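You operate a simulated robot arm through the tools that you are given. There is no shell and no other tool. Be economical: measure what you need, move in short steps, check, and stop when the job is done.

You run a simulated two-armed robot. Do the job below in one go: nothing can be reset, and whatever is moved stays where it is left.

TASK
Air the damp out with the fan till the blue meter reads 55 or less.
Fine: hold the meter still while you press its key, before and after; fan off last; dry hands on the rockers.

The check looks at the end state, three seconds after you hand in, the way a careful person would. Anything else that was tipped, shoved, dropped, spilled or broken makes it a failure.

THE ROBOT
Two 7-joint arms with two-finger parallel grippers on one trunk, on a base that drives. Base frame: it is fixed to the floor where the robot stands at the start and does not move with it; the origin is under the middle of the robot, x ahead of it, y to its left, z up. Units: mm, rad, N and s.
The left shoulder is at the start at [60, 144, 926], the right one opposite. With the tool pointing down near the work surface each hand reaches from about 280 to 700 mm from the robot's upright axis, wherever it stands, measured 20 degrees to its own side. Places, roughly: boiler rocker [-200, 800, 1300]; cream knob [-500, 700, 1000]; fan rocker [-200, 800, 1300]; light rocker [-300, 800, 1300]; white valve knob [400, 700, 1000]; yellow key of the blue meter [500, 100, 900]. Payload 1.57 kg a hand.
The TCP of each hand is the grasp point between the finger pads, 30 mm short of the fingertips. In the tool frame z runs along the fingers and y along their closing line. Largest opening 110 mm; finger width 24, thickness 12; the body of the gripper, 48 by 112 mm, starts 78 mm behind the TCP.
Orientation is that of the tool frame in the base frame, as a unit quaternion [w, x, y, z]. With the fingers straight down and closing along the base's y, the tool's x points along the base's -x, its y along +y and its z along -z.

THE INTERFACE
- The arms move only by the tool step_arm. It takes "left_deltas", "right_deltas" or both (then of equal length, played together; a hand with none holds still); each is a list of rows, each an object (a shift or turn left out is 0, a gripper value left out holds the last) with "hand": the opening in per cent of the stroke, from 0 (shut) to 100 (fully open); "travel": the shift along the tool's x, y, z in cm, a list of three; "delta_rot": the turn, a rotation vector about the tool's x, y, z in rad, a list of three. In form: [{"hand": hand, "travel": [tx, ty, tz], "delta_rot": [ax, ay, az]}, ...]. A call has 1 to 10 rows; each row is the pose to reach, as a shift and turn from the pose commanded when the call began, along the tool's axes at that moment. Each row takes 0.2 s and may step no farther than 50 mm and 0.15 rad from the row before; otherwise, or with a gripper value out of range, the whole call is refused. A pose out of reach is approached as far as the arm can. The call stops where the force on the tool passes 40 N (or 10 N more than at its start, if that is more) or the arm is blocked; 0.2 s more then pass. Each finger travels about 45 mm/s and halts on what it meets, pressing with about 21 N; the grip force reading is that of the motor and also rises with nothing between the fingers. The clock runs only during rows and for 0.2 s after the last one: add rows that repeat a pose to give the fingers time. The reply holds the time, the measured pose of the TCP, the force on the tool along the base axes, the opening and the grip force, in the units named above and with some noise, with the torque about the TCP (base axes, N m) and any sound that the robot's microphone picked up, and new pictures: "views" is both (left out), scene, wrist or none (wrist: the cameras of the hands that moved).
- Cameras (640 x 400 px; columns grow to the right, rows downward): "scene" is now at [9.7, 62.1, 1527.4]; the picture's right is [0.85, -0.53, 0.00], its down [-0.43, -0.68, -0.59] and it looks along [0.31, 0.50, -0.81] (base axes); focal length 257 px, centre (320, 200). "left" rides on the left gripper at [70, -16, -141] in its tool frame; the picture's right is [0.23, 0.97, 0.00], its down [-0.86, 0.20, -0.48] and it looks along [-0.47, 0.11, 0.88] (tool axes); focal length 222 px, centre (320, 200). "right" rides on the right gripper at [70, 16, -141] in its tool frame; the picture's right is [-0.23, 0.97, 0.00], its down [-0.86, -0.20, -0.48] and it looks along [-0.47, -0.11, 0.88] (tool axes); focal length 222 px, centre (320, 200). There is no depth. A picture from a camera that has moved, and an enlarged one, comes with that camera's place and axes in the base frame and with its lens.
- move_column(by): slides the trunk up (or, below 0, down) by that many mm; the arms and the scene camera ride with it, the base frame stays. It gives what a move gives, with no picture.
- drive_base(legs): drives the robot by 1 to 6 legs, each [ahead, left, turn to the left] in mm, mm and rad, along the robot's own axes; the way and the turn of a leg run together, so that a leg with both is an arc; at most 1500 mm and 3.142 rad a leg. The arms and the cameras ride along, it lands a little off, and it stops where it bumps. It gives what a move gives, and a new picture of the scene camera.
- head_to(pan, tilt): turns the head with the scene camera to pan (to the left, within 1.501 rad either way) and tilt (down, from -0.506 to 1.204), counted from straight ahead of the robot. It gives what a move gives, and a new picture of the scene camera.
- enlarge(camera, box): a new picture of the part [left, top, right, bottom] of that camera's present view, enlarged. It takes no simulated time.
- finish_job(): hands the job in; it is judged then, once.

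Work in short steps. Places have to be worked out from the pictures, the camera data and where the tool is seen: move nearer, look again, correct. Check each grasp and each placing, and mend what went wrong. You have 120 turns and 260 pictures in all, those below and enlarged ones among them. Open the grippers and draw the arms clear of the work before you hand the job in, unless the task says otherwise; then end with one line.

The tools are called after "Emit:" by a JSON object that holds its "method" and its "body". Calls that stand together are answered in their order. step_arm: Moves the arms, as the interface text tells. Its arguments: {"type":"object","properties":{"left_deltas":{"type":"array"},"right_deltas":{"type":"array"},"views":{"type":"string","enum":["both","scene","wrist","none"]}},"required":[]} The other tools are called the same way: move_column (by) slides the trunk up or down; drive_base (legs) drives the base; head_to (pan, tilt) turns the head that bears the scene camera; enlarge (camera, box) takes an enlarged picture of a part of a camera's view; finish_job () hands the job in.

At the start:

```text
t: 0.0
left_ee_pos: [328.9, 506.0, 999.1]
left_tool_rot: [0.0, -0.001, 1.0, 0.0]
left_ft_force: [0.3, 0.5, 0.0]
left_torque: [0.01, -0.04, 0.01]
left_grip_width: 110.0
left_gripper_force: 0.0
right_ee_pos: [386.3, 45.2, 1001.1]
right_tool_rot: [0.0, 0.0, 1.0, 0.001]
right_ft_force: [-0.6, -0.4, 0.3]
right_torque: [0.04, -0.01, -0.01]
right_grip_width: 110.2
right_gripper_force: 0.1
trunk travel left (down, up): [-525.0, 65.0]
robot x, y, heading: [2.0, -0.5, -0.005]
head pan, tilt: [1.011, 0.939]
```

scene: 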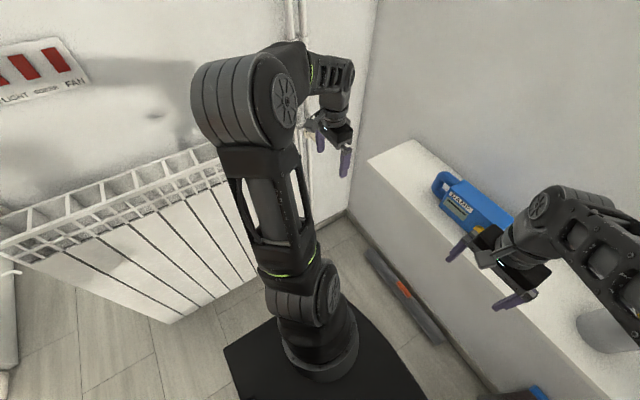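
right: 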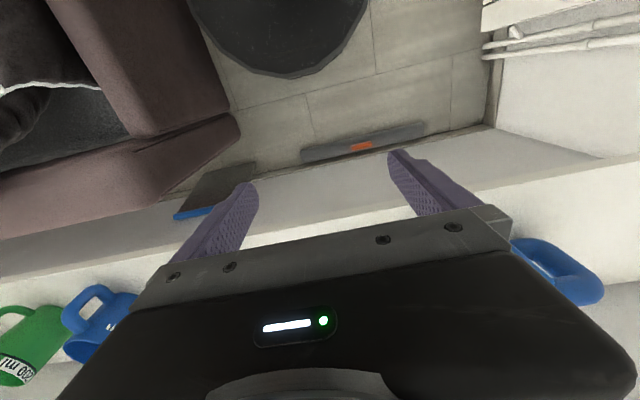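
left: 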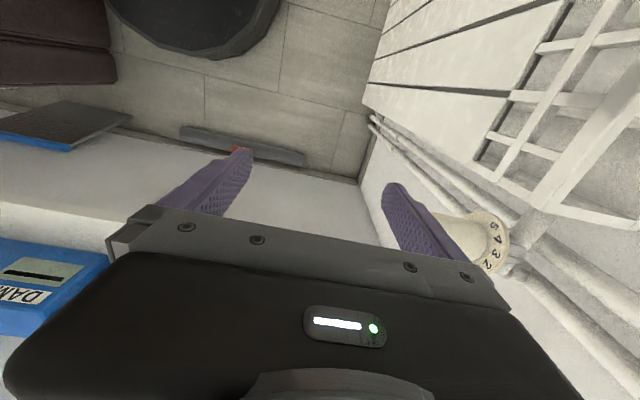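

The left wall holds the rockers and the blue meter stands on the ledge ahead. I look around first: the rockers, then the meter.

Emit:
{"method": "head_to", "body": {"pan": 1.5, "tilt": 0.4}}

Emit:
{"method": "head_to", "body": {"pan": 0.3, "tilt": 0.9}}

Emit:
{"method": "head_to", "body": {"pan": -0.7, "tilt": 0.8}}

```text
t: 1.0
left_ee_pos: [328.3, 506.3, 999.5]
left_tool_rot: [0.0, 0.0, 1.0, -0.001]
left_ft_force: [-0.7, -0.1, 0.7]
left_torque: [0.01, 0.02, 0.01]
left_grip_width: 109.8
left_gripper_force: 0.1
right_ee_pos: [388.5, 44.4, 1000.5]
right_tool_rot: [0.0, 0.0, 1.0, 0.001]
right_ft_force: [0.3, -0.4, 0.0]
right_torque: [0.01, 0.04, -0.02]
right_grip_width: 109.9
right_gripper_force: 0.0
trunk travel left (down, up): [-525.0, 65.0]
robot x, y, heading: [-3.0, -1.5, -0.007]
head pan, tilt: [1.499, 0.4]
camera scene: at [-22.5, 92.3, 1573.1], right [1.0, -0.07, 0.0], down [-0.03, -0.39, -0.92], along [0.07, 0.92, -0.39], focal length 257 px, centre (320, 200)
```

scene: 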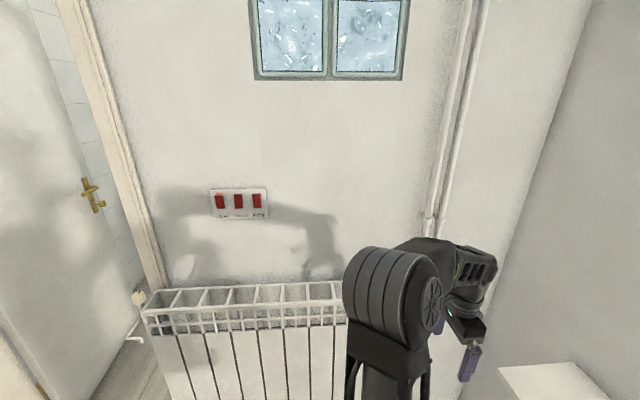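

```text
t: 2.4
left_ee_pos: [327.4, 506.3, 999.2]
left_tool_rot: [-0.001, 0.0, 1.0, -0.001]
left_ft_force: [-0.4, 0.5, 0.1]
left_torque: [0.04, 0.01, -0.01]
left_grip_width: 109.6
left_gripper_force: 0.1
right_ee_pos: [386.8, 44.5, 1000.3]
right_tool_rot: [0.0, 0.001, 1.0, 0.0]
right_ft_force: [0.4, 0.6, 1.0]
right_torque: [0.03, -0.02, 0.02]
right_grip_width: 109.9
right_gripper_force: 0.1
trunk travel left (down, up): [-525.0, 65.0]
robot x, y, heading: [-4.3, -3.0, 0.001]
head pan, tilt: [0.3, 0.901]
camera scene: at [42.9, 22.3, 1530.2], right [0.3, -0.96, 0.0], down [-0.75, -0.23, -0.62], along [0.59, 0.18, -0.78], focal length 257 px, centre (320, 200)
```

scene: 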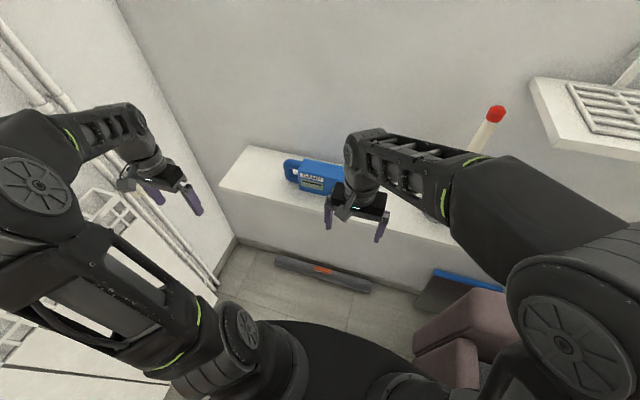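

```text
t: 3.6
left_ee_pos: [328.6, 506.6, 999.3]
left_tool_rot: [0.0, 0.0, 1.0, -0.001]
left_ft_force: [-0.8, 0.0, -0.2]
left_torque: [0.01, -0.01, 0.01]
left_grip_width: 110.0
left_gripper_force: 0.1
right_ee_pos: [388.4, 44.4, 1001.2]
right_tool_rot: [0.0, 0.0, 1.0, 0.001]
right_ft_force: [0.2, 0.1, 0.2]
right_torque: [0.0, 0.01, -0.01]
right_grip_width: 110.2
right_gripper_force: 0.1
trunk travel left (down, up): [-525.0, 65.0]
robot x, y, heading: [-0.0, 3.3, -0.001]
head pan, tilt: [-0.7, 0.799]
camera scene: at [32.5, -52.0, 1538.1], right [-0.64, -0.77, 0.0], down [-0.55, 0.46, -0.7], along [0.53, -0.45, -0.72], focal length 257 px, centre (320, 200)
```

scene: 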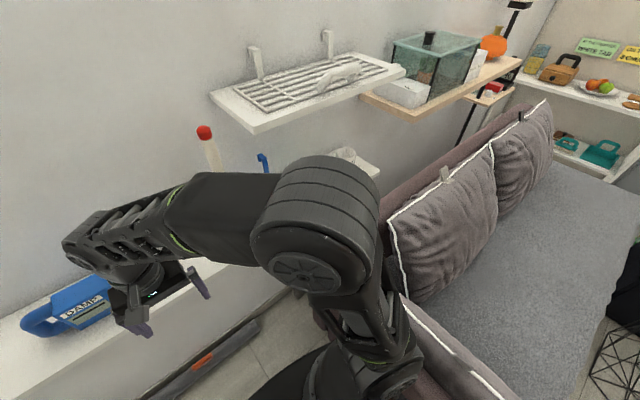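

I look at the rockers closely, and for the fan itself.

Emit:
{"method": "head_to", "body": {"pan": 1.5, "tilt": 0.4}}

Emit:
{"method": "enlarge", "body": {"camera": "scene", "box": [200, 175, 280, 225]}}

Emit:
{"method": "head_to", "body": {"pan": 1.5, "tilt": -0.4}}

Emit:
{"method": "head_to", "body": {"pan": 0.4, "tilt": -0.1}}

```text
t: 5.7
left_ee_pos: [327.9, 505.8, 1000.5]
left_tool_rot: [0.0, 0.001, 1.0, 0.0]
left_ft_force: [-0.6, 0.1, -0.3]
left_torque: [0.01, 0.03, -0.03]
left_grip_width: 110.0
left_gripper_force: 0.1
right_ee_pos: [387.8, 44.2, 1000.2]
right_tool_rot: [0.0, 0.0, 1.0, 0.0]
right_ft_force: [-0.2, -0.1, 0.4]
right_torque: [-0.01, -0.02, 0.01]
right_grip_width: 109.6
right_gripper_force: 0.0
trunk travel left (down, up): [-525.0, 65.0]
robot x, y, heading: [-0.8, -1.4, 0.002]
head pan, tilt: [1.499, 0.4]
camera scene: at [-22.5, 92.3, 1573.2], right [1.0, -0.07, 0.0], down [-0.03, -0.39, -0.92], along [0.07, 0.92, -0.39], focal length 257 px, centre (320, 200)
```

scene: 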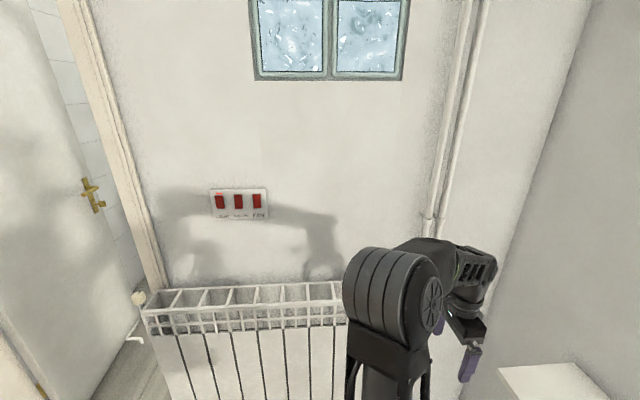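

```text
8.00 times, centred on (240, 200) of scene
camera zoom: at [-22.5, 92.3, 1573.2], right [1.0, -0.07, 0.0], down [-0.03, -0.39, -0.92], along [0.07, 0.92, -0.39], focal length 2052 px, centre (960, 200)
```

zoom: 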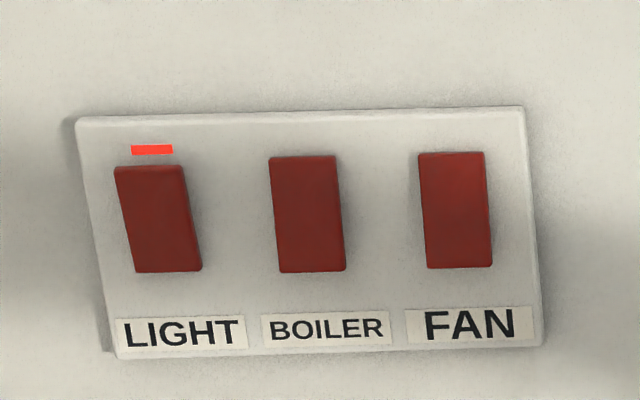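

```text
t: 6.8
left_ee_pos: [327.8, 506.9, 1000.4]
left_tool_rot: [0.001, 0.0, 1.0, -0.001]
left_ft_force: [-0.3, 0.4, -0.8]
left_torque: [-0.03, -0.01, 0.03]
left_grip_width: 109.9
left_gripper_force: 0.1
right_ee_pos: [387.9, 44.5, 999.7]
right_tool_rot: [0.001, 0.0, 1.0, 0.001]
right_ft_force: [-0.7, 0.3, -1.0]
right_torque: [0.03, 0.02, 0.0]
right_grip_width: 109.9
right_gripper_force: 0.1
trunk travel left (down, up): [-525.0, 65.0]
robot x, y, heading: [-2.3, 0.2, -0.003]
head pan, tilt: [1.499, -0.4]
camera scene: at [-24.0, 73.0, 1643.2], right [1.0, -0.07, 0.0], down [0.03, 0.39, -0.92], along [0.07, 0.92, 0.39], focal length 257 px, centre (320, 200)
```

scene: 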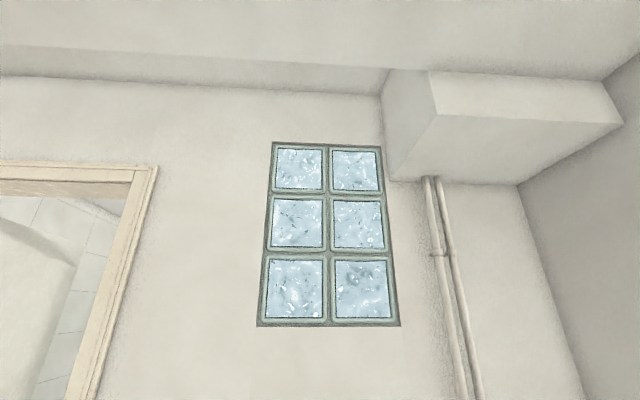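

```text
t: 8.2
left_ee_pos: [328.0, 506.5, 1000.6]
left_tool_rot: [0.0, 0.0, 1.0, 0.0]
left_ft_force: [0.9, -0.2, 0.8]
left_torque: [0.03, -0.01, -0.01]
left_grip_width: 110.0
left_gripper_force: 0.0
right_ee_pos: [388.1, 44.3, 1000.0]
right_tool_rot: [0.0, 0.0, 1.0, 0.001]
right_ft_force: [-0.6, 0.0, 0.6]
right_torque: [0.04, 0.01, 0.01]
right_grip_width: 109.8
right_gripper_force: 0.0
trunk travel left (down, up): [-525.0, 65.0]
robot x, y, heading: [-2.3, -2.3, 0.001]
head pan, tilt: [0.4, -0.099]
camera scene: at [51.0, 33.9, 1619.0], right [0.39, -0.92, 0.0], down [0.09, 0.04, -0.99], along [0.92, 0.39, 0.1], focal length 257 px, centre (320, 200)
```

scene: 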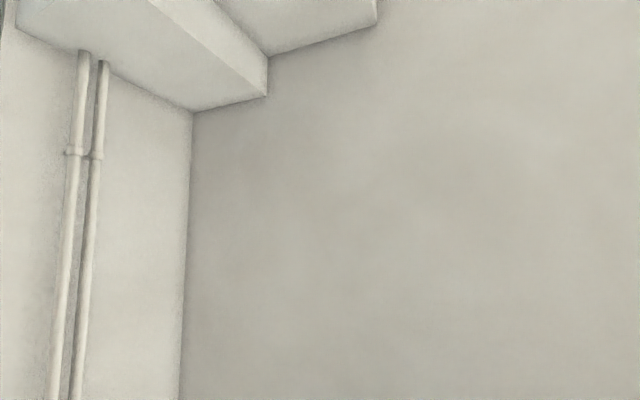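

The rocker panel: light on, boiler and fan off. Now I move the right hand away from the meter and look at it.

Emit:
{"method": "step_arm", "body": {"right_deltas": [{"travel": [2, -5, 0]}, {"travel": [4, -9, 0]}, {"travel": [6, -13, 0]}, {"travel": [6, -16, 0]}], "views": "none"}}

Emit:
{"method": "head_to", "body": {"pan": 0.25, "tilt": 0.85}}

Emit:
{"method": "enlarge", "body": {"camera": "scene", "box": [240, 120, 400, 220]}}

```text
refused: row 1 steps farther than a row can; nothing moved
```

```text
t: 9.4
left_ee_pos: [327.3, 505.9, 999.4]
left_tool_rot: [0.001, -0.002, 1.0, 0.0]
left_ft_force: [0.7, 1.0, -0.2]
left_torque: [-0.02, -0.01, -0.05]
left_grip_width: 110.1
left_gripper_force: 0.2
right_ee_pos: [386.9, 45.3, 1000.0]
right_tool_rot: [0.0, 0.001, 1.0, 0.001]
right_ft_force: [-0.9, -0.9, 0.1]
right_torque: [-0.03, -0.01, 0.01]
right_grip_width: 110.0
right_gripper_force: 0.1
trunk travel left (down, up): [-525.0, 65.0]
robot x, y, heading: [-0.7, -2.9, 0.001]
head pan, tilt: [0.25, 0.85]
camera scene: at [46.6, 19.3, 1534.2], right [0.25, -0.97, 0.0], down [-0.73, -0.19, -0.66], along [0.64, 0.16, -0.75], focal length 257 px, centre (320, 200)
```

scene: 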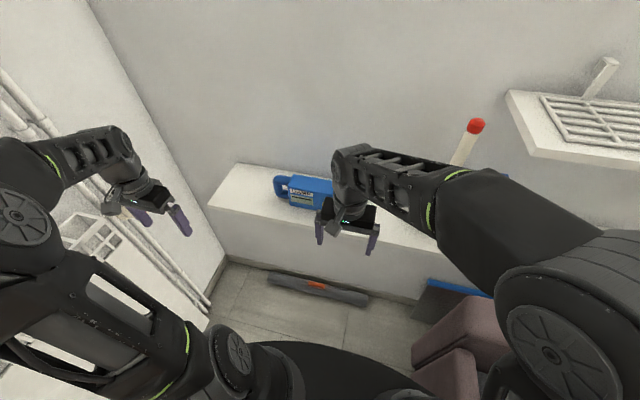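

```text
4.00 times, centred on (320, 170) of scene
camera zoom: at [46.6, 19.3, 1534.2], right [0.25, -0.97, 0.0], down [-0.73, -0.19, -0.66], along [0.64, 0.16, -0.75], focal length 1026 px, centre (320, 320)
```

zoom: 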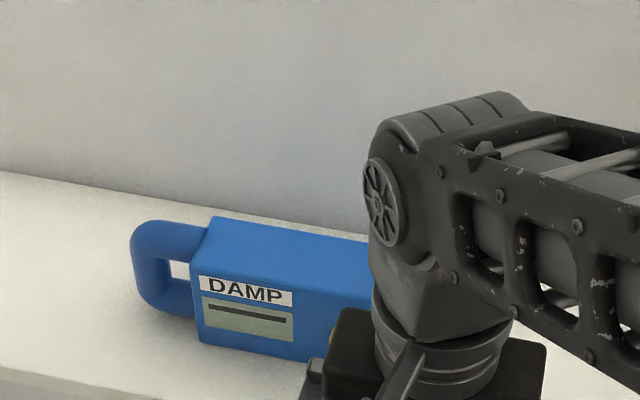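

The right arm still hides the key; I pull it back and right.

Emit:
{"method": "step_arm", "body": {"right_deltas": [{"travel": [1.5, -4, 0]}, {"travel": [3, -8, 0]}, {"travel": [4.5, -12, 0]}, {"travel": [6, -16, 0]}, {"travel": [6, -20, 0]}], "views": "scene"}}

Emit:
{"method": "enlarge", "body": {"camera": "scene", "box": [240, 140, 400, 240]}}

```text
t: 10.6
left_ee_pos: [327.5, 504.9, 1000.6]
left_tool_rot: [0.0, 0.001, 1.0, 0.0]
left_ft_force: [-0.1, -0.9, 0.6]
left_torque: [-0.01, 0.02, -0.01]
left_grip_width: 110.0
left_gripper_force: 0.0
right_ee_pos: [329.2, -156.6, 995.1]
right_tool_rot: [0.0, -0.001, 1.0, 0.001]
right_ft_force: [-0.7, -0.3, 0.0]
right_torque: [0.02, 0.02, 0.02]
right_grip_width: 110.4
right_gripper_force: 0.1
trunk travel left (down, up): [-525.0, 65.0]
robot x, y, heading: [-2.4, 0.8, -0.001]
head pan, tilt: [0.25, 0.85]
camera scene: at [46.4, 18.6, 1534.1], right [0.25, -0.97, 0.0], down [-0.73, -0.19, -0.66], along [0.64, 0.16, -0.75], focal length 257 px, centre (320, 200)
```

scene: 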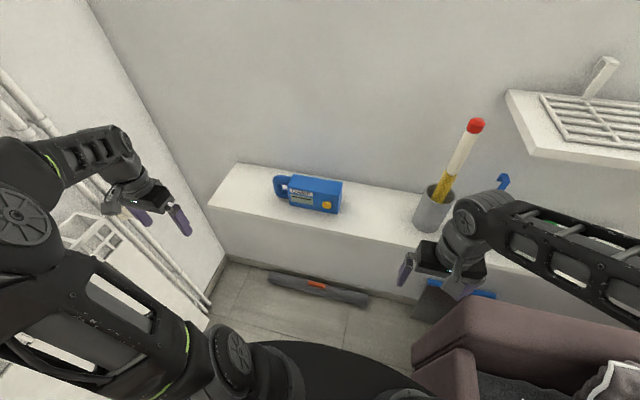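

```text
4.00 times, centred on (320, 190) of scene
camera zoom: at [46.4, 18.6, 1534.1], right [0.25, -0.97, 0.0], down [-0.73, -0.19, -0.66], along [0.64, 0.16, -0.75], focal length 1026 px, centre (320, 240)
```

zoom: 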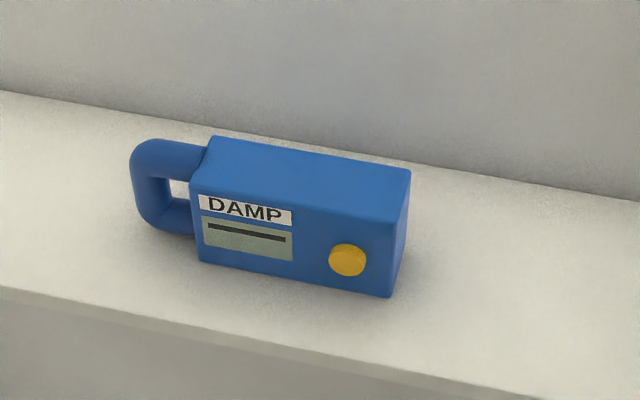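

Triangulating, the meter's front face is near x≈540, from y≈86 to 245, z≈900–990, about 50 deep, with the key at about (545,122,930). I bring the left hand above it, turned to close along x, just beside the display.

Emit:
{"method": "step_arm", "body": {"left_deltas": [{"travel": [-1, -2, -2], "delta_rot": [0, 0, 0.15]}, {"travel": [-3, -5, -4], "delta_rot": [0, 0, 0.3]}, {"travel": [-5.5, -8.5, -6], "delta_rot": [0, 0, 0.45]}, {"travel": [-8, -12, -8], "delta_rot": [0, 0, 0.6]}, {"travel": [-10.5, -16, -8], "delta_rot": [0, 0, 0.75]}, {"travel": [-13, -20, -8], "delta_rot": [0, 0, 0.9]}, {"travel": [-15.5, -24, -8], "delta_rot": [0, 0, 1.05]}, {"travel": [-18, -28, -8], "delta_rot": [0, 0, 1.2]}, {"travel": [-20.5, -32, -8], "delta_rot": [0, 0, 1.35]}, {"travel": [-23, -35.3, -8], "delta_rot": [0, 0, 1.5]}]}}

```text
t: 12.8
left_ee_pos: [559.2, 143.6, 1081.6]
left_tool_rot: [0.002, 0.685, 0.729, 0.003]
left_ft_force: [0.7, 6.5, 1.2]
left_torque: [-0.66, 0.03, 0.0]
left_grip_width: 110.2
left_gripper_force: 0.1
right_ee_pos: [328.3, -162.2, 995.4]
right_tool_rot: [-0.001, 0.0, 1.0, 0.004]
right_ft_force: [-1.1, -1.5, -0.7]
right_torque: [0.17, 0.04, 0.02]
right_grip_width: 110.0
right_gripper_force: 0.0
trunk travel left (down, up): [-525.0, 65.0]
robot x, y, heading: [-3.0, -1.6, 0.002]
head pan, tilt: [0.25, 0.85]
camera scene: at [47.0, 11.1, 1534.2], right [0.25, -0.97, -0.01], down [-0.73, -0.18, -0.66], along [0.64, 0.17, -0.75], focal length 257 px, centre (320, 200)
camera left: at [537.5, 213.8, 1222.9], right [0.96, 0.29, 0.0], down [0.25, -0.84, 0.48], along [0.14, -0.46, -0.88], focal length 222 px, centre (320, 200)
```

scene: 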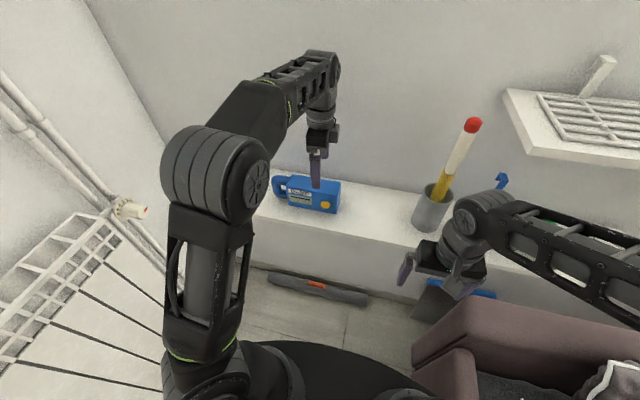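
left: 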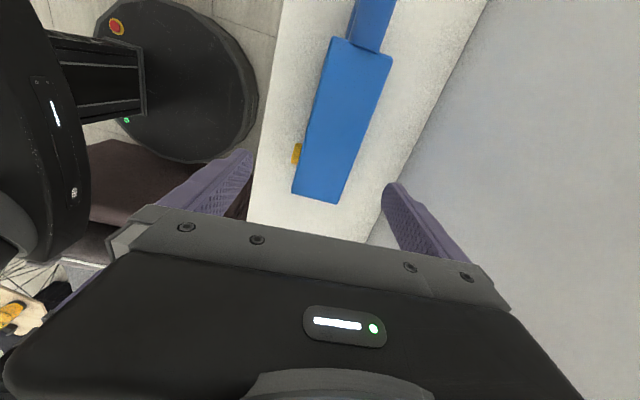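

The hand is over the box; the top spans x 538–597, centre 567. I finish the turn and lower so that the pads straddle the box between key and display.

Emit:
{"method": "step_arm", "body": {"left_deltas": [{"travel": [0.6, 0.8, 0], "delta_rot": [0, 0, 0.065]}, {"travel": [0.6, 0.8, 3], "delta_rot": [0, 0, 0.065]}, {"travel": [0.6, 0.8, 6], "delta_rot": [0, 0, 0.065]}, {"travel": [0.6, 0.8, 8], "delta_rot": [0, 0, 0.065]}]}}

Emit:
{"method": "enlarge", "body": {"camera": "scene", "box": [240, 110, 400, 230]}}

```text
t: 13.8
left_ee_pos: [564.9, 160.7, 997.9]
left_tool_rot: [0.0, 0.705, 0.709, 0.0]
left_ft_force: [0.0, -0.1, -0.9]
left_torque: [-0.05, 0.0, -0.01]
left_grip_width: 110.3
left_gripper_force: 0.1
left hand out of reach, approached as far as the arm can: row 1
right_ee_pos: [330.1, -156.2, 996.6]
right_tool_rot: [0.0, -0.001, 1.0, 0.0]
right_ft_force: [0.1, -0.5, -0.2]
right_torque: [-0.02, 0.02, 0.02]
right_grip_width: 110.2
right_gripper_force: 0.1
trunk travel left (down, up): [-525.0, 65.0]
robot x, y, heading: [1.6, -2.1, 0.001]
head pan, tilt: [0.25, 0.85]
camera scene: at [46.9, 19.7, 1534.1], right [0.25, -0.97, 0.0], down [-0.73, -0.19, -0.66], along [0.64, 0.16, -0.75], focal length 257 px, centre (320, 200)
camera left: at [547.5, 231.5, 1139.5], right [0.97, 0.23, 0.0], down [0.2, -0.85, 0.48], along [0.11, -0.47, -0.88], focal length 222 px, centre (320, 200)
```

scene: 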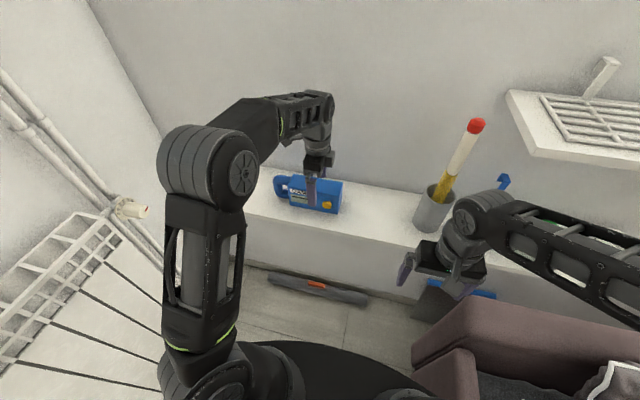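
left: 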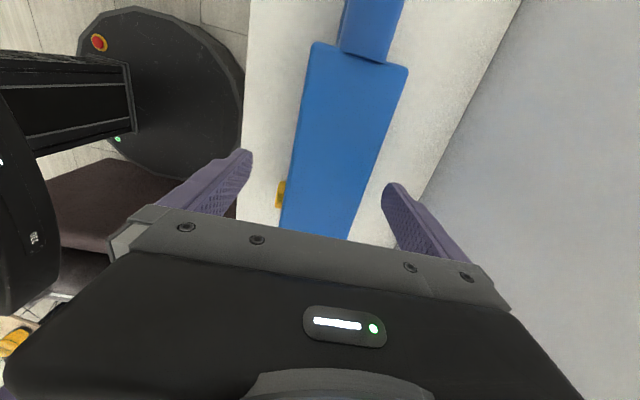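

```text
3.33 times, centred on (320, 170) of scene
camera zoom: at [46.9, 19.7, 1534.1], right [0.25, -0.97, 0.0], down [-0.73, -0.19, -0.66], along [0.64, 0.16, -0.75], focal length 855 px, centre (320, 300)
```

zoom: 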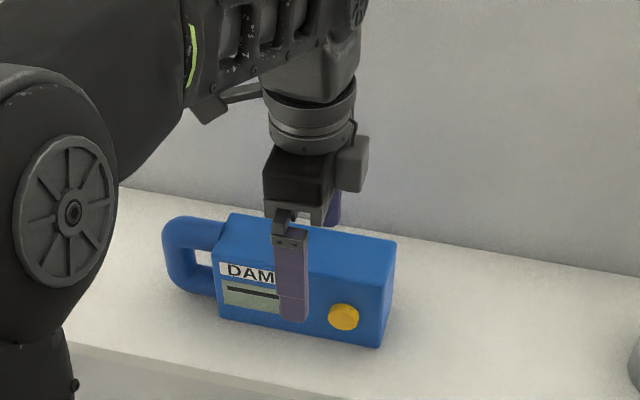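

Hand is 10 mm too far left; I shift right, lower 30 mm, then close gently.

Emit:
{"method": "step_arm", "body": {"left_deltas": [{"travel": [-1, 0.2, 0]}, {"travel": [-1, 0.2, 3]}, {"travel": [-1, 0.2, 3.3], "hand": 60}, {"travel": [-1, 0.2, 3.3], "hand": 60}, {"travel": [-1, 0.2, 3.3], "hand": 60}]}}

Emit:
{"method": "enlarge", "body": {"camera": "scene", "box": [240, 110, 400, 230]}}

```text
t: 15.0
left_ee_pos: [566.0, 148.8, 968.4]
left_tool_rot: [0.0, 0.705, 0.709, 0.0]
left_ft_force: [-0.4, 0.1, -0.1]
left_torque: [-0.01, 0.01, 0.05]
left_grip_width: 66.1
left_gripper_force: 0.0
right_ee_pos: [329.1, -157.1, 996.4]
right_tool_rot: [0.0, 0.001, 1.0, 0.001]
right_ft_force: [0.4, 1.1, 0.0]
right_torque: [0.02, -0.01, 0.0]
right_grip_width: 109.9
right_gripper_force: 0.2
trunk travel left (down, up): [-525.0, 65.0]
robot x, y, heading: [-4.0, 2.2, 0.004]
head pan, tilt: [0.25, 0.85]
camera scene: at [46.5, 19.1, 1534.1], right [0.25, -0.97, 0.0], down [-0.73, -0.19, -0.66], along [0.64, 0.16, -0.75], focal length 257 px, centre (320, 200)
camera left: at [549.6, 220.7, 1109.7], right [0.97, 0.23, 0.0], down [0.2, -0.85, 0.48], along [0.11, -0.47, -0.88], focal length 222 px, centre (320, 200)
```

scene: 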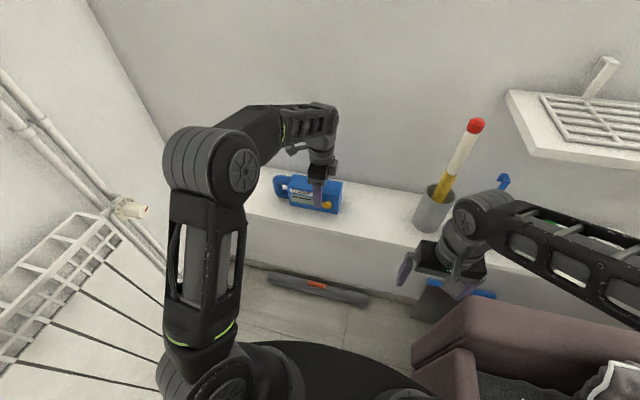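
left: 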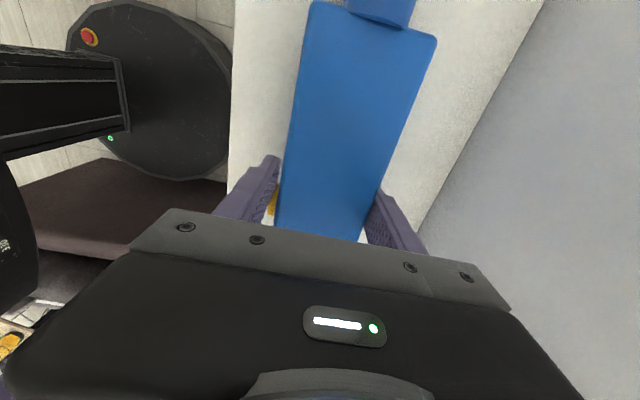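

```text
3.33 times, centred on (320, 170) of scene
camera zoom: at [46.5, 19.1, 1534.1], right [0.25, -0.97, 0.0], down [-0.73, -0.19, -0.66], along [0.64, 0.16, -0.75], focal length 855 px, centre (320, 300)
```

zoom: 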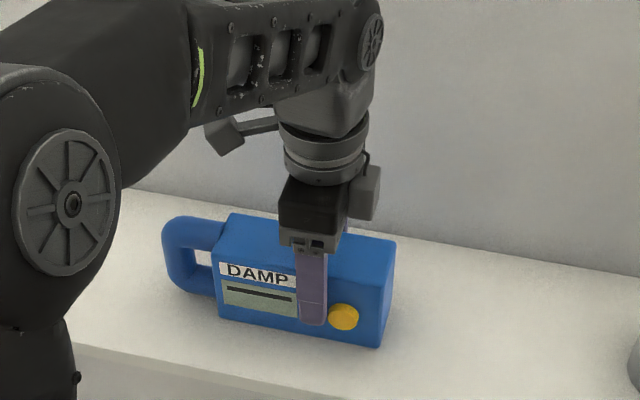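

The finger is very close to the key; I shift 5 mm left, then close.

Emit:
{"method": "step_arm", "body": {"left_deltas": [{"travel": [0.5, 0.1, 0]}, {"travel": [0.5, 0.1, 0], "hand": 50}, {"travel": [0.5, 0.1, 0], "hand": 40}, {"travel": [0.5, 0.1, 0], "hand": 40}, {"travel": [0.5, 0.1, 0], "hand": 40}]}}

Emit:
{"method": "enlarge", "body": {"camera": "scene", "box": [240, 110, 400, 230]}}

```text
t: 16.2
left_ee_pos: [568.1, 154.4, 967.4]
left_tool_rot: [0.0, 0.705, 0.709, 0.0]
left_ft_force: [0.6, 0.3, 0.4]
left_torque: [0.12, -0.08, -0.1]
left_grip_width: 59.9
left_gripper_force: 21.0
right_ee_pos: [328.1, -157.2, 995.5]
right_tool_rot: [0.0, 0.0, 1.0, 0.0]
right_ft_force: [0.3, 0.1, -0.1]
right_torque: [-0.03, -0.01, -0.02]
right_grip_width: 110.1
right_gripper_force: 0.1
trunk travel left (down, up): [-525.0, 65.0]
robot x, y, heading: [1.6, -3.6, 0.001]
head pan, tilt: [0.25, 0.85]
camera scene: at [46.7, 19.1, 1534.1], right [0.25, -0.97, 0.0], down [-0.73, -0.19, -0.66], along [0.64, 0.16, -0.75], focal length 257 px, centre (320, 200)
camera left: at [550.7, 225.5, 1108.6], right [0.97, 0.23, 0.0], down [0.2, -0.85, 0.48], along [0.11, -0.47, -0.88], focal length 222 px, centre (320, 200)
```

scene: 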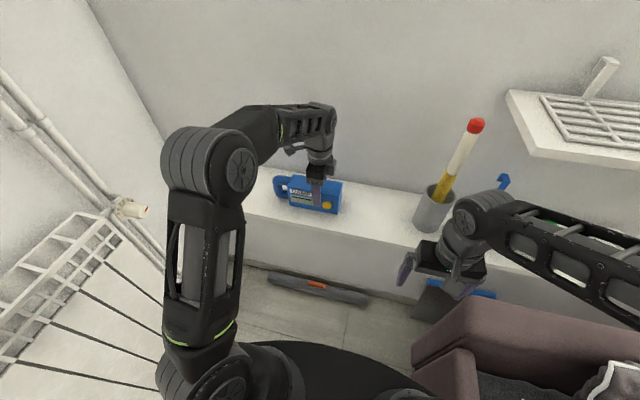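
left: 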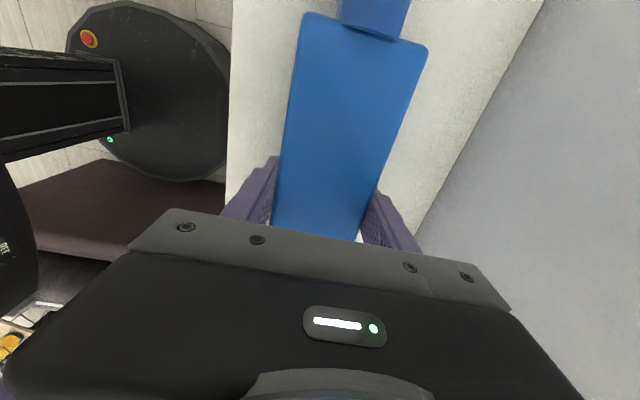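

```text
3.33 times, centred on (320, 170) of scene
camera zoom: at [46.7, 19.1, 1534.1], right [0.25, -0.97, 0.0], down [-0.73, -0.19, -0.66], along [0.64, 0.16, -0.75], focal length 855 px, centre (320, 300)
```

zoom: 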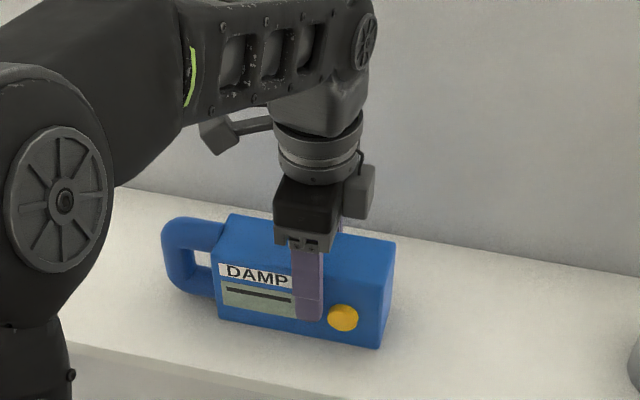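

The meter is held firmly (21 N, width 60). Now the right hand, shut and pitched about 60° forward, comes to stand some 50 mm before the key.

Emit:
{"method": "step_arm", "body": {"right_deltas": [{"travel": [0, 3, 0], "delta_rot": [0, -0.15, 0], "hand": 0}, {"travel": [0, 6, 0], "delta_rot": [0, -0.3, 0]}, {"travel": [-1, 9, 0], "delta_rot": [0, -0.45, 0]}, {"travel": [-2, 12, 0.5], "delta_rot": [0, -0.6, 0]}, {"travel": [-4, 15, 1], "delta_rot": [0, -0.75, 0]}, {"travel": [-6, 18, 2], "delta_rot": [0, -0.9, 0]}, {"travel": [-8, 21, 3], "delta_rot": [0, -1.05, 0]}, {"travel": [-10, 24.5, 4], "delta_rot": [0, -1.05, 0]}, {"travel": [-11.5, 27.6, 4], "delta_rot": [0, -1.05, 0]}]}}

Emit:
{"method": "enlarge", "body": {"camera": "scene", "box": [240, 130, 400, 230]}}

```text
t: 18.2
left_ee_pos: [567.6, 153.9, 966.7]
left_tool_rot: [0.0, 0.706, 0.708, 0.0]
left_ft_force: [1.0, -0.5, -0.1]
left_torque: [0.12, 0.0, -0.06]
left_grip_width: 59.8
left_gripper_force: 20.8
right_ee_pos: [443.9, 119.8, 962.1]
right_tool_rot: [0.502, 0.0, 0.865, 0.001]
right_ft_force: [0.5, -0.1, 0.2]
right_torque: [0.03, -0.02, -0.01]
right_grip_width: 0.2
right_gripper_force: 20.5
trunk travel left (down, up): [-525.0, 65.0]
robot x, y, heading: [-0.9, -1.4, -0.002]
head pan, tilt: [0.25, 0.85]
camera scene: at [46.6, 19.4, 1534.1], right [0.25, -0.97, 0.0], down [-0.73, -0.19, -0.66], along [0.64, 0.16, -0.75], focal length 257 px, centre (320, 200)
camera right: at [286.0, 135.6, 972.1], right [0.11, 0.97, 0.2], down [0.01, -0.2, 0.98], along [0.99, -0.11, -0.03], focal length 222 px, centre (320, 200)
```

scene: 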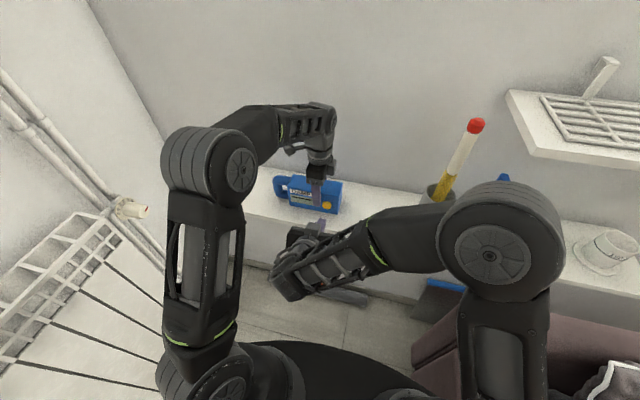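
right: 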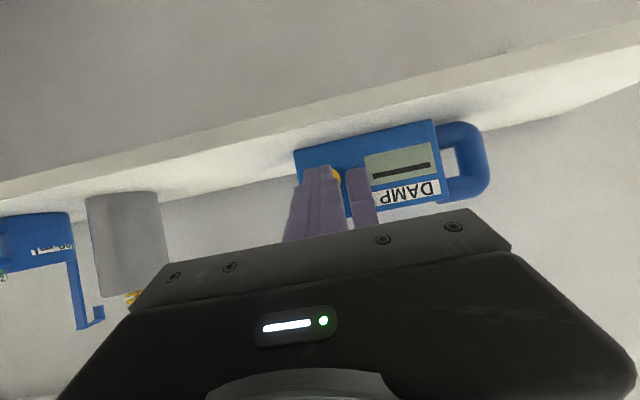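

```text
4.00 times, centred on (320, 180) of scene
camera zoom: at [46.6, 19.4, 1534.1], right [0.25, -0.97, 0.0], down [-0.73, -0.19, -0.66], along [0.64, 0.16, -0.75], focal length 1026 px, centre (320, 280)
```

zoom: 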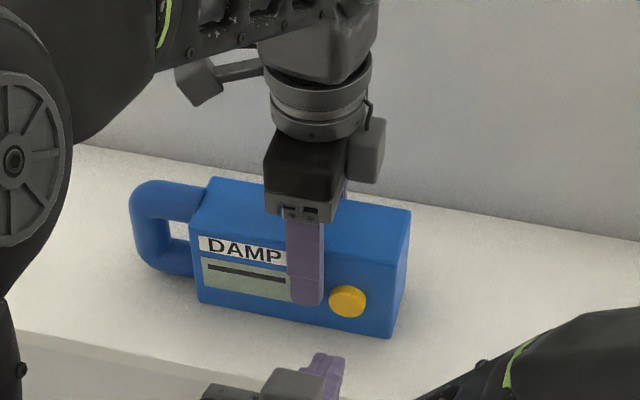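

Key centre seems at about (528,121,940) and the tip at (470,120,947). I advance 45 mm forward and 7 down, first short of contact.

Emit:
{"method": "step_arm", "body": {"right_deltas": [{"travel": [-0.5, 0, 2]}, {"travel": [-1.6, 0, 4.2]}, {"travel": [-1.6, 0, 4.2]}], "views": "none"}}

Emit:
{"method": "enlarge", "body": {"camera": "scene", "box": [280, 160, 360, 220]}}

Emit:
{"method": "enlarge", "body": {"camera": "right", "box": [260, 100, 460, 225]}}

```text
t: 19.0
left_ee_pos: [568.0, 154.1, 968.6]
left_tool_rot: [0.0, 0.705, 0.709, 0.0]
left_ft_force: [0.6, 0.1, 0.5]
left_torque: [-0.03, 0.06, -0.04]
left_grip_width: 59.6
left_gripper_force: 20.9
right_ee_pos: [487.1, 119.8, 953.7]
right_tool_rot: [0.502, 0.0, 0.865, 0.001]
right_ft_force: [-0.7, 0.1, 0.1]
right_torque: [0.03, 0.03, 0.05]
right_grip_width: 0.1
right_gripper_force: 20.9
trunk travel left (down, up): [-525.0, 65.0]
robot x, y, heading: [-5.5, -0.6, 0.002]
head pan, tilt: [0.25, 0.85]
```

```text
6.67 times, centred on (320, 190) of scene
camera zoom: at [46.6, 19.1, 1534.1], right [0.25, -0.97, 0.0], down [-0.73, -0.19, -0.66], along [0.64, 0.16, -0.75], focal length 1710 px, centre (320, 267)
```

zoom: 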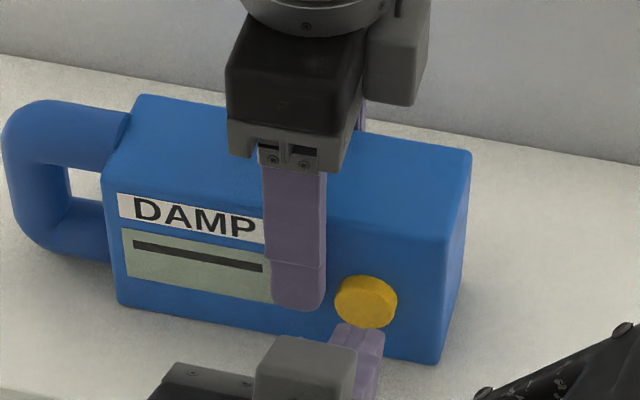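

```text
3.20 times, centred on (360, 162) of right
camera zoom: at [328.6, 135.0, 965.1], right [0.11, 0.97, 0.2], down [0.01, -0.2, 0.98], along [0.99, -0.11, -0.03], focal length 711 px, centre (192, 320)
```

zoom: 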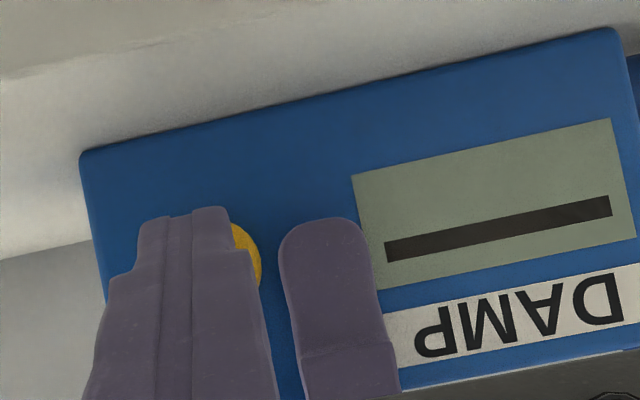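

The key centre is about (530,120,948) and the leading edge of my fingertip is at (519,120,949). I push straight ahead in small steps, watching the force.

Emit:
{"method": "step_arm", "body": {"right_deltas": [{"travel": [-0.2, 0, 0.35]}, {"travel": [-0.4, 0, 0.69]}, {"travel": [-0.5, 0, 0.87]}, {"travel": [-0.6, 0, 1.04]}], "views": "none"}}

Emit:
{"method": "enlarge", "body": {"camera": "scene", "box": [280, 160, 360, 220]}}

```text
t: 20.0
left_ee_pos: [568.3, 154.5, 967.1]
left_tool_rot: [-0.001, 0.705, 0.709, 0.0]
left_ft_force: [1.2, -0.6, -0.6]
left_torque: [0.04, 0.06, 0.02]
left_grip_width: 59.8
left_gripper_force: 21.2
right_ee_pos: [498.6, 120.1, 953.8]
right_tool_rot: [0.5, -0.001, 0.866, 0.001]
right_ft_force: [-1.5, 0.0, 1.2]
right_torque: [-0.05, -0.05, 0.03]
right_grip_width: 0.0
right_gripper_force: 21.2
trunk travel left (down, up): [-525.0, 65.0]
robot x, y, heading: [-0.8, 0.8, 0.003]
head pan, tilt: [0.25, 0.85]
```

```text
6.67 times, centred on (320, 190) of scene
camera zoom: at [46.6, 19.1, 1534.1], right [0.25, -0.97, 0.0], down [-0.73, -0.19, -0.66], along [0.64, 0.16, -0.75], focal length 1710 px, centre (320, 267)
```

zoom: 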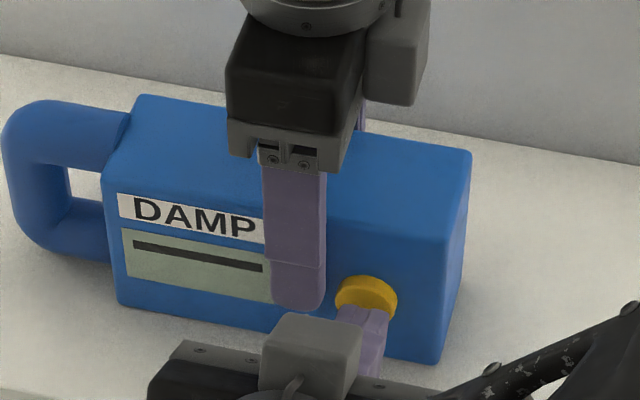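

Contact begins (about 1.5 N). I press on in 2 mm steps.

Emit:
{"method": "step_arm", "body": {"right_deltas": [{"travel": [-0.1, 0, 0.17]}, {"travel": [-0.2, 0, 0.35]}, {"travel": [-0.3, 0, 0.52]}, {"travel": [-0.4, 0, 0.69]}], "views": "none"}}

Emit:
{"method": "enlarge", "body": {"camera": "scene", "box": [280, 160, 360, 220]}}

```text
t: 21.0
left_ee_pos: [569.2, 155.0, 966.9]
left_tool_rot: [0.0, 0.705, 0.71, 0.002]
left_ft_force: [18.2, 4.4, -2.8]
left_torque: [-0.01, -0.43, 0.43]
left_grip_width: 60.0
left_gripper_force: 21.1
right_ee_pos: [505.5, 120.3, 952.7]
right_tool_rot: [0.5, 0.0, 0.866, 0.001]
right_ft_force: [-18.0, -5.3, 5.6]
right_torque: [0.03, -0.08, -0.17]
right_grip_width: 0.1
right_gripper_force: 20.7
trunk travel left (down, up): [-525.0, 65.0]
robot x, y, heading: [-2.6, -0.0, 0.0]
head pan, tilt: [0.25, 0.85]
heard: click
```

```text
6.67 times, centred on (320, 190) of scene
camera zoom: at [46.6, 19.2, 1534.1], right [0.25, -0.97, 0.0], down [-0.73, -0.19, -0.66], along [0.64, 0.16, -0.75], focal length 1710 px, centre (320, 267)
```

zoom: 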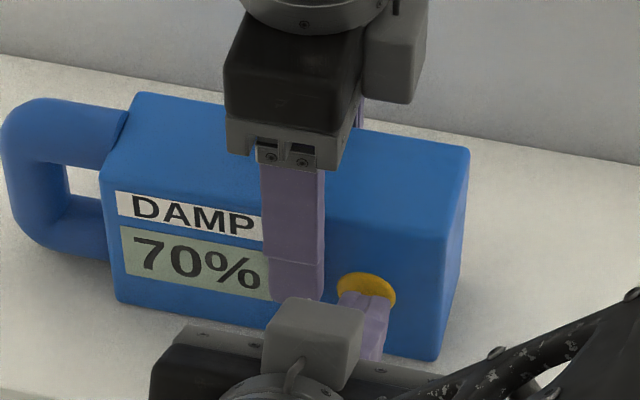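

Click, and the meter reads 70 %. I back the right hand off and look whether the reading stays.

Emit:
{"method": "step_arm", "body": {"right_deltas": [{"travel": [1, 0, -1.73]}, {"travel": [2.5, 0, -4.3]}, {"travel": [4.5, 0, -7.8]}, {"travel": [4.5, 0, -7.8]}], "views": "none"}}

Emit:
{"method": "enlarge", "body": {"camera": "scene", "box": [280, 160, 360, 220]}}

```text
t: 22.0
left_ee_pos: [566.5, 153.1, 967.4]
left_tool_rot: [0.0, 0.705, 0.709, 0.0]
left_ft_force: [-0.8, -1.0, 1.0]
left_torque: [0.12, 0.17, 0.06]
left_grip_width: 60.0
left_gripper_force: 20.7
right_ee_pos: [415.4, 119.0, 952.6]
right_tool_rot: [0.502, 0.0, 0.865, 0.001]
right_ft_force: [-0.3, -0.2, -0.4]
right_torque: [0.02, -0.02, 0.01]
right_grip_width: 0.0
right_gripper_force: 21.1
trunk travel left (down, up): [-525.0, 65.0]
robot x, y, heading: [0.1, 0.3, 0.002]
head pan, tilt: [0.25, 0.85]
```

```text
6.67 times, centred on (320, 190) of scene
camera zoom: at [46.3, 19.0, 1534.1], right [0.25, -0.97, 0.0], down [-0.73, -0.19, -0.66], along [0.64, 0.16, -0.75], focal length 1710 px, centre (320, 267)
```

zoom: 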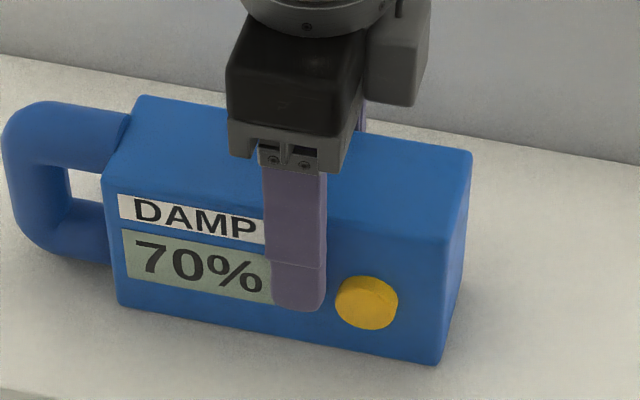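

The reading stays at 70 %. I open the left hand, lift clear, and draw it back.

Emit:
{"method": "step_arm", "body": {"left_deltas": [{"hand": 80}, {"hand": 80}, {"hand": 80, "travel": [0, 0, -2]}, {"travel": [0, 0, -5]}, {"travel": [0, 0, -9]}, {"travel": [0, 0, -13]}, {"travel": [2, -4, -13]}, {"travel": [4, -8, -13]}, {"travel": [6, -12, -13]}, {"travel": [8, -16, -13]}], "views": "scene"}}

Emit:
{"method": "enlarge", "body": {"camera": "scene", "box": [240, 130, 400, 230]}}

```text
t: 24.2
left_ee_pos: [408.0, 232.6, 1095.1]
left_tool_rot: [0.0, 0.706, 0.709, 0.001]
left_ft_force: [0.5, 0.1, -0.3]
left_torque: [-0.01, -0.02, 0.03]
left_grip_width: 87.8
left_gripper_force: 0.1
left hand out of reach, approached as far as the arm can: row 6
right_ee_pos: [414.1, 119.2, 952.6]
right_tool_rot: [0.502, 0.0, 0.865, 0.0]
right_ft_force: [-0.5, -0.4, -0.2]
right_torque: [0.01, 0.01, -0.02]
right_grip_width: 0.0
right_gripper_force: 21.0
trunk travel left (down, up): [-525.0, 65.0]
robot x, y, heading: [-0.6, 2.4, 0.001]
head pan, tilt: [0.25, 0.85]
camera scene: at [45.5, 20.2, 1534.1], right [0.25, -0.97, 0.0], down [-0.73, -0.19, -0.66], along [0.64, 0.16, -0.75], focal length 257 px, centre (320, 200)
```

scene: 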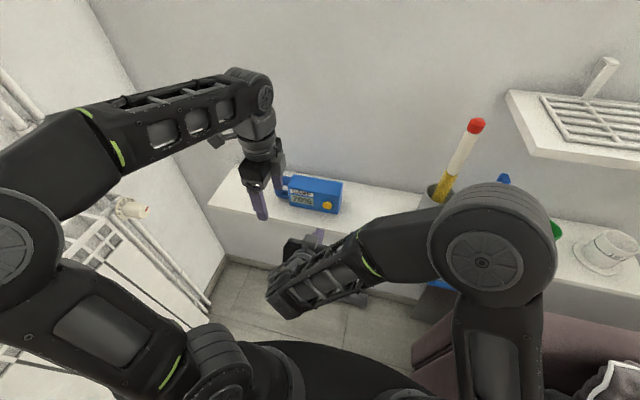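

```text
4.00 times, centred on (320, 180) of scene
camera zoom: at [45.5, 20.2, 1534.1], right [0.25, -0.97, 0.0], down [-0.73, -0.19, -0.66], along [0.64, 0.16, -0.75], focal length 1026 px, centre (320, 280)
```

zoom: 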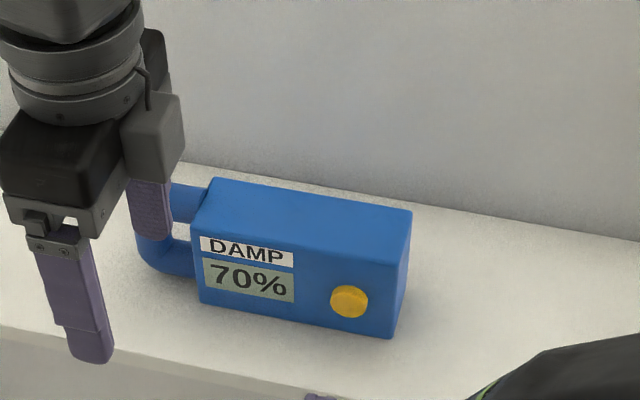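

The meter stands untouched. I raise the trunk and turn the robot left to face the rocker wall.

Emit:
{"method": "move_column", "body": {"by": 60}}

Emit:
{"method": "drive_base", "body": {"legs": [[0, 0, 1.5708]]}}

Emit:
{"method": "head_to", "body": {"pan": 0.1, "tilt": 0.55}}

```text
t: 25.2
left_ee_pos: [409.9, 232.4, 1155.8]
left_tool_rot: [0.001, 0.705, 0.709, 0.0]
left_ft_force: [-0.3, -0.3, 0.1]
left_torque: [0.01, -0.05, -0.01]
left_grip_width: 88.2
left_gripper_force: 0.0
right_ee_pos: [416.5, 118.7, 1012.7]
right_tool_rot: [0.501, 0.0, 0.865, 0.0]
right_ft_force: [0.1, 0.4, -0.5]
right_torque: [0.02, -0.01, 0.02]
right_grip_width: 0.0
right_gripper_force: 20.8
trunk travel left (down, up): [-585.0, 5.0]
robot x, y, heading: [0.9, 0.1, 0.0]
head pan, tilt: [0.25, 0.85]
```

```text
t: 29.4
left_ee_pos: [-233.0, 407.9, 1155.9]
left_tool_rot: [0.0, -0.004, 1.0, 0.0]
left_ft_force: [-0.1, 0.2, 0.4]
left_torque: [0.0, -0.03, 0.0]
left_grip_width: 87.7
left_gripper_force: 0.0
right_ee_pos: [-119.9, 414.7, 1012.4]
right_tool_rot: [-0.354, 0.612, -0.611, -0.356]
right_ft_force: [-0.1, -0.2, 0.1]
right_torque: [0.01, -0.02, 0.02]
right_grip_width: 0.0
right_gripper_force: 21.0
trunk travel left (down, up): [-585.0, 5.0]
robot x, y, heading: [-4.3, -0.6, 1.57]
head pan, tilt: [0.25, 0.85]
camera scene: at [-18.9, 45.6, 1594.1], right [0.97, 0.25, 0.0], down [0.19, -0.73, -0.66], along [-0.16, 0.64, -0.75], focal length 257 px, centre (320, 200)
```

scene: 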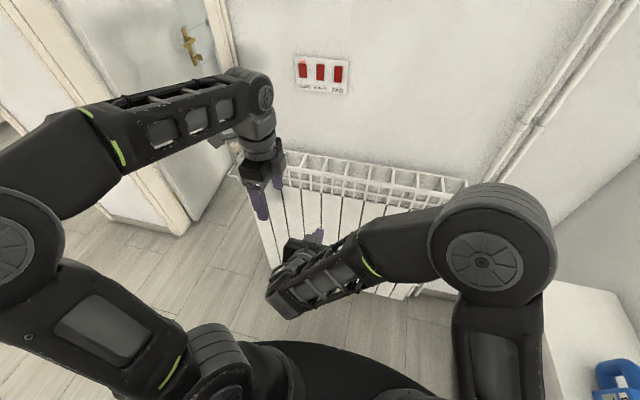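

```text
t: 30.2
left_ee_pos: [-233.7, 407.6, 1155.3]
left_tool_rot: [0.0, -0.003, 1.0, 0.0]
left_ft_force: [-0.5, -0.8, 0.9]
left_torque: [0.02, 0.01, 0.0]
left_grip_width: 87.8
left_gripper_force: 0.2
right_ee_pos: [-119.7, 415.0, 1012.1]
right_tool_rot: [-0.354, 0.612, -0.611, -0.356]
right_ft_force: [0.1, -0.3, 0.2]
right_torque: [0.01, -0.02, -0.02]
right_grip_width: 0.1
right_gripper_force: 21.1
trunk travel left (down, up): [-585.0, 5.0]
robot x, y, heading: [2.4, -3.0, 1.569]
head pan, tilt: [0.099, 0.55]
camera scene: at [-8.5, 59.2, 1619.4], right [0.99, 0.1, 0.0], down [0.05, -0.52, -0.85], along [-0.09, 0.85, -0.52], focal length 257 px, centre (320, 200)
```

scene: 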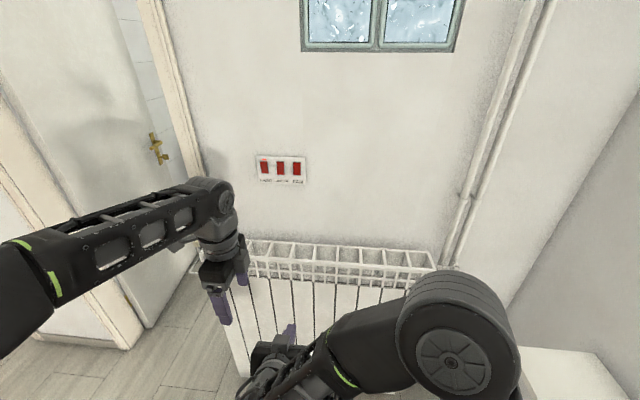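

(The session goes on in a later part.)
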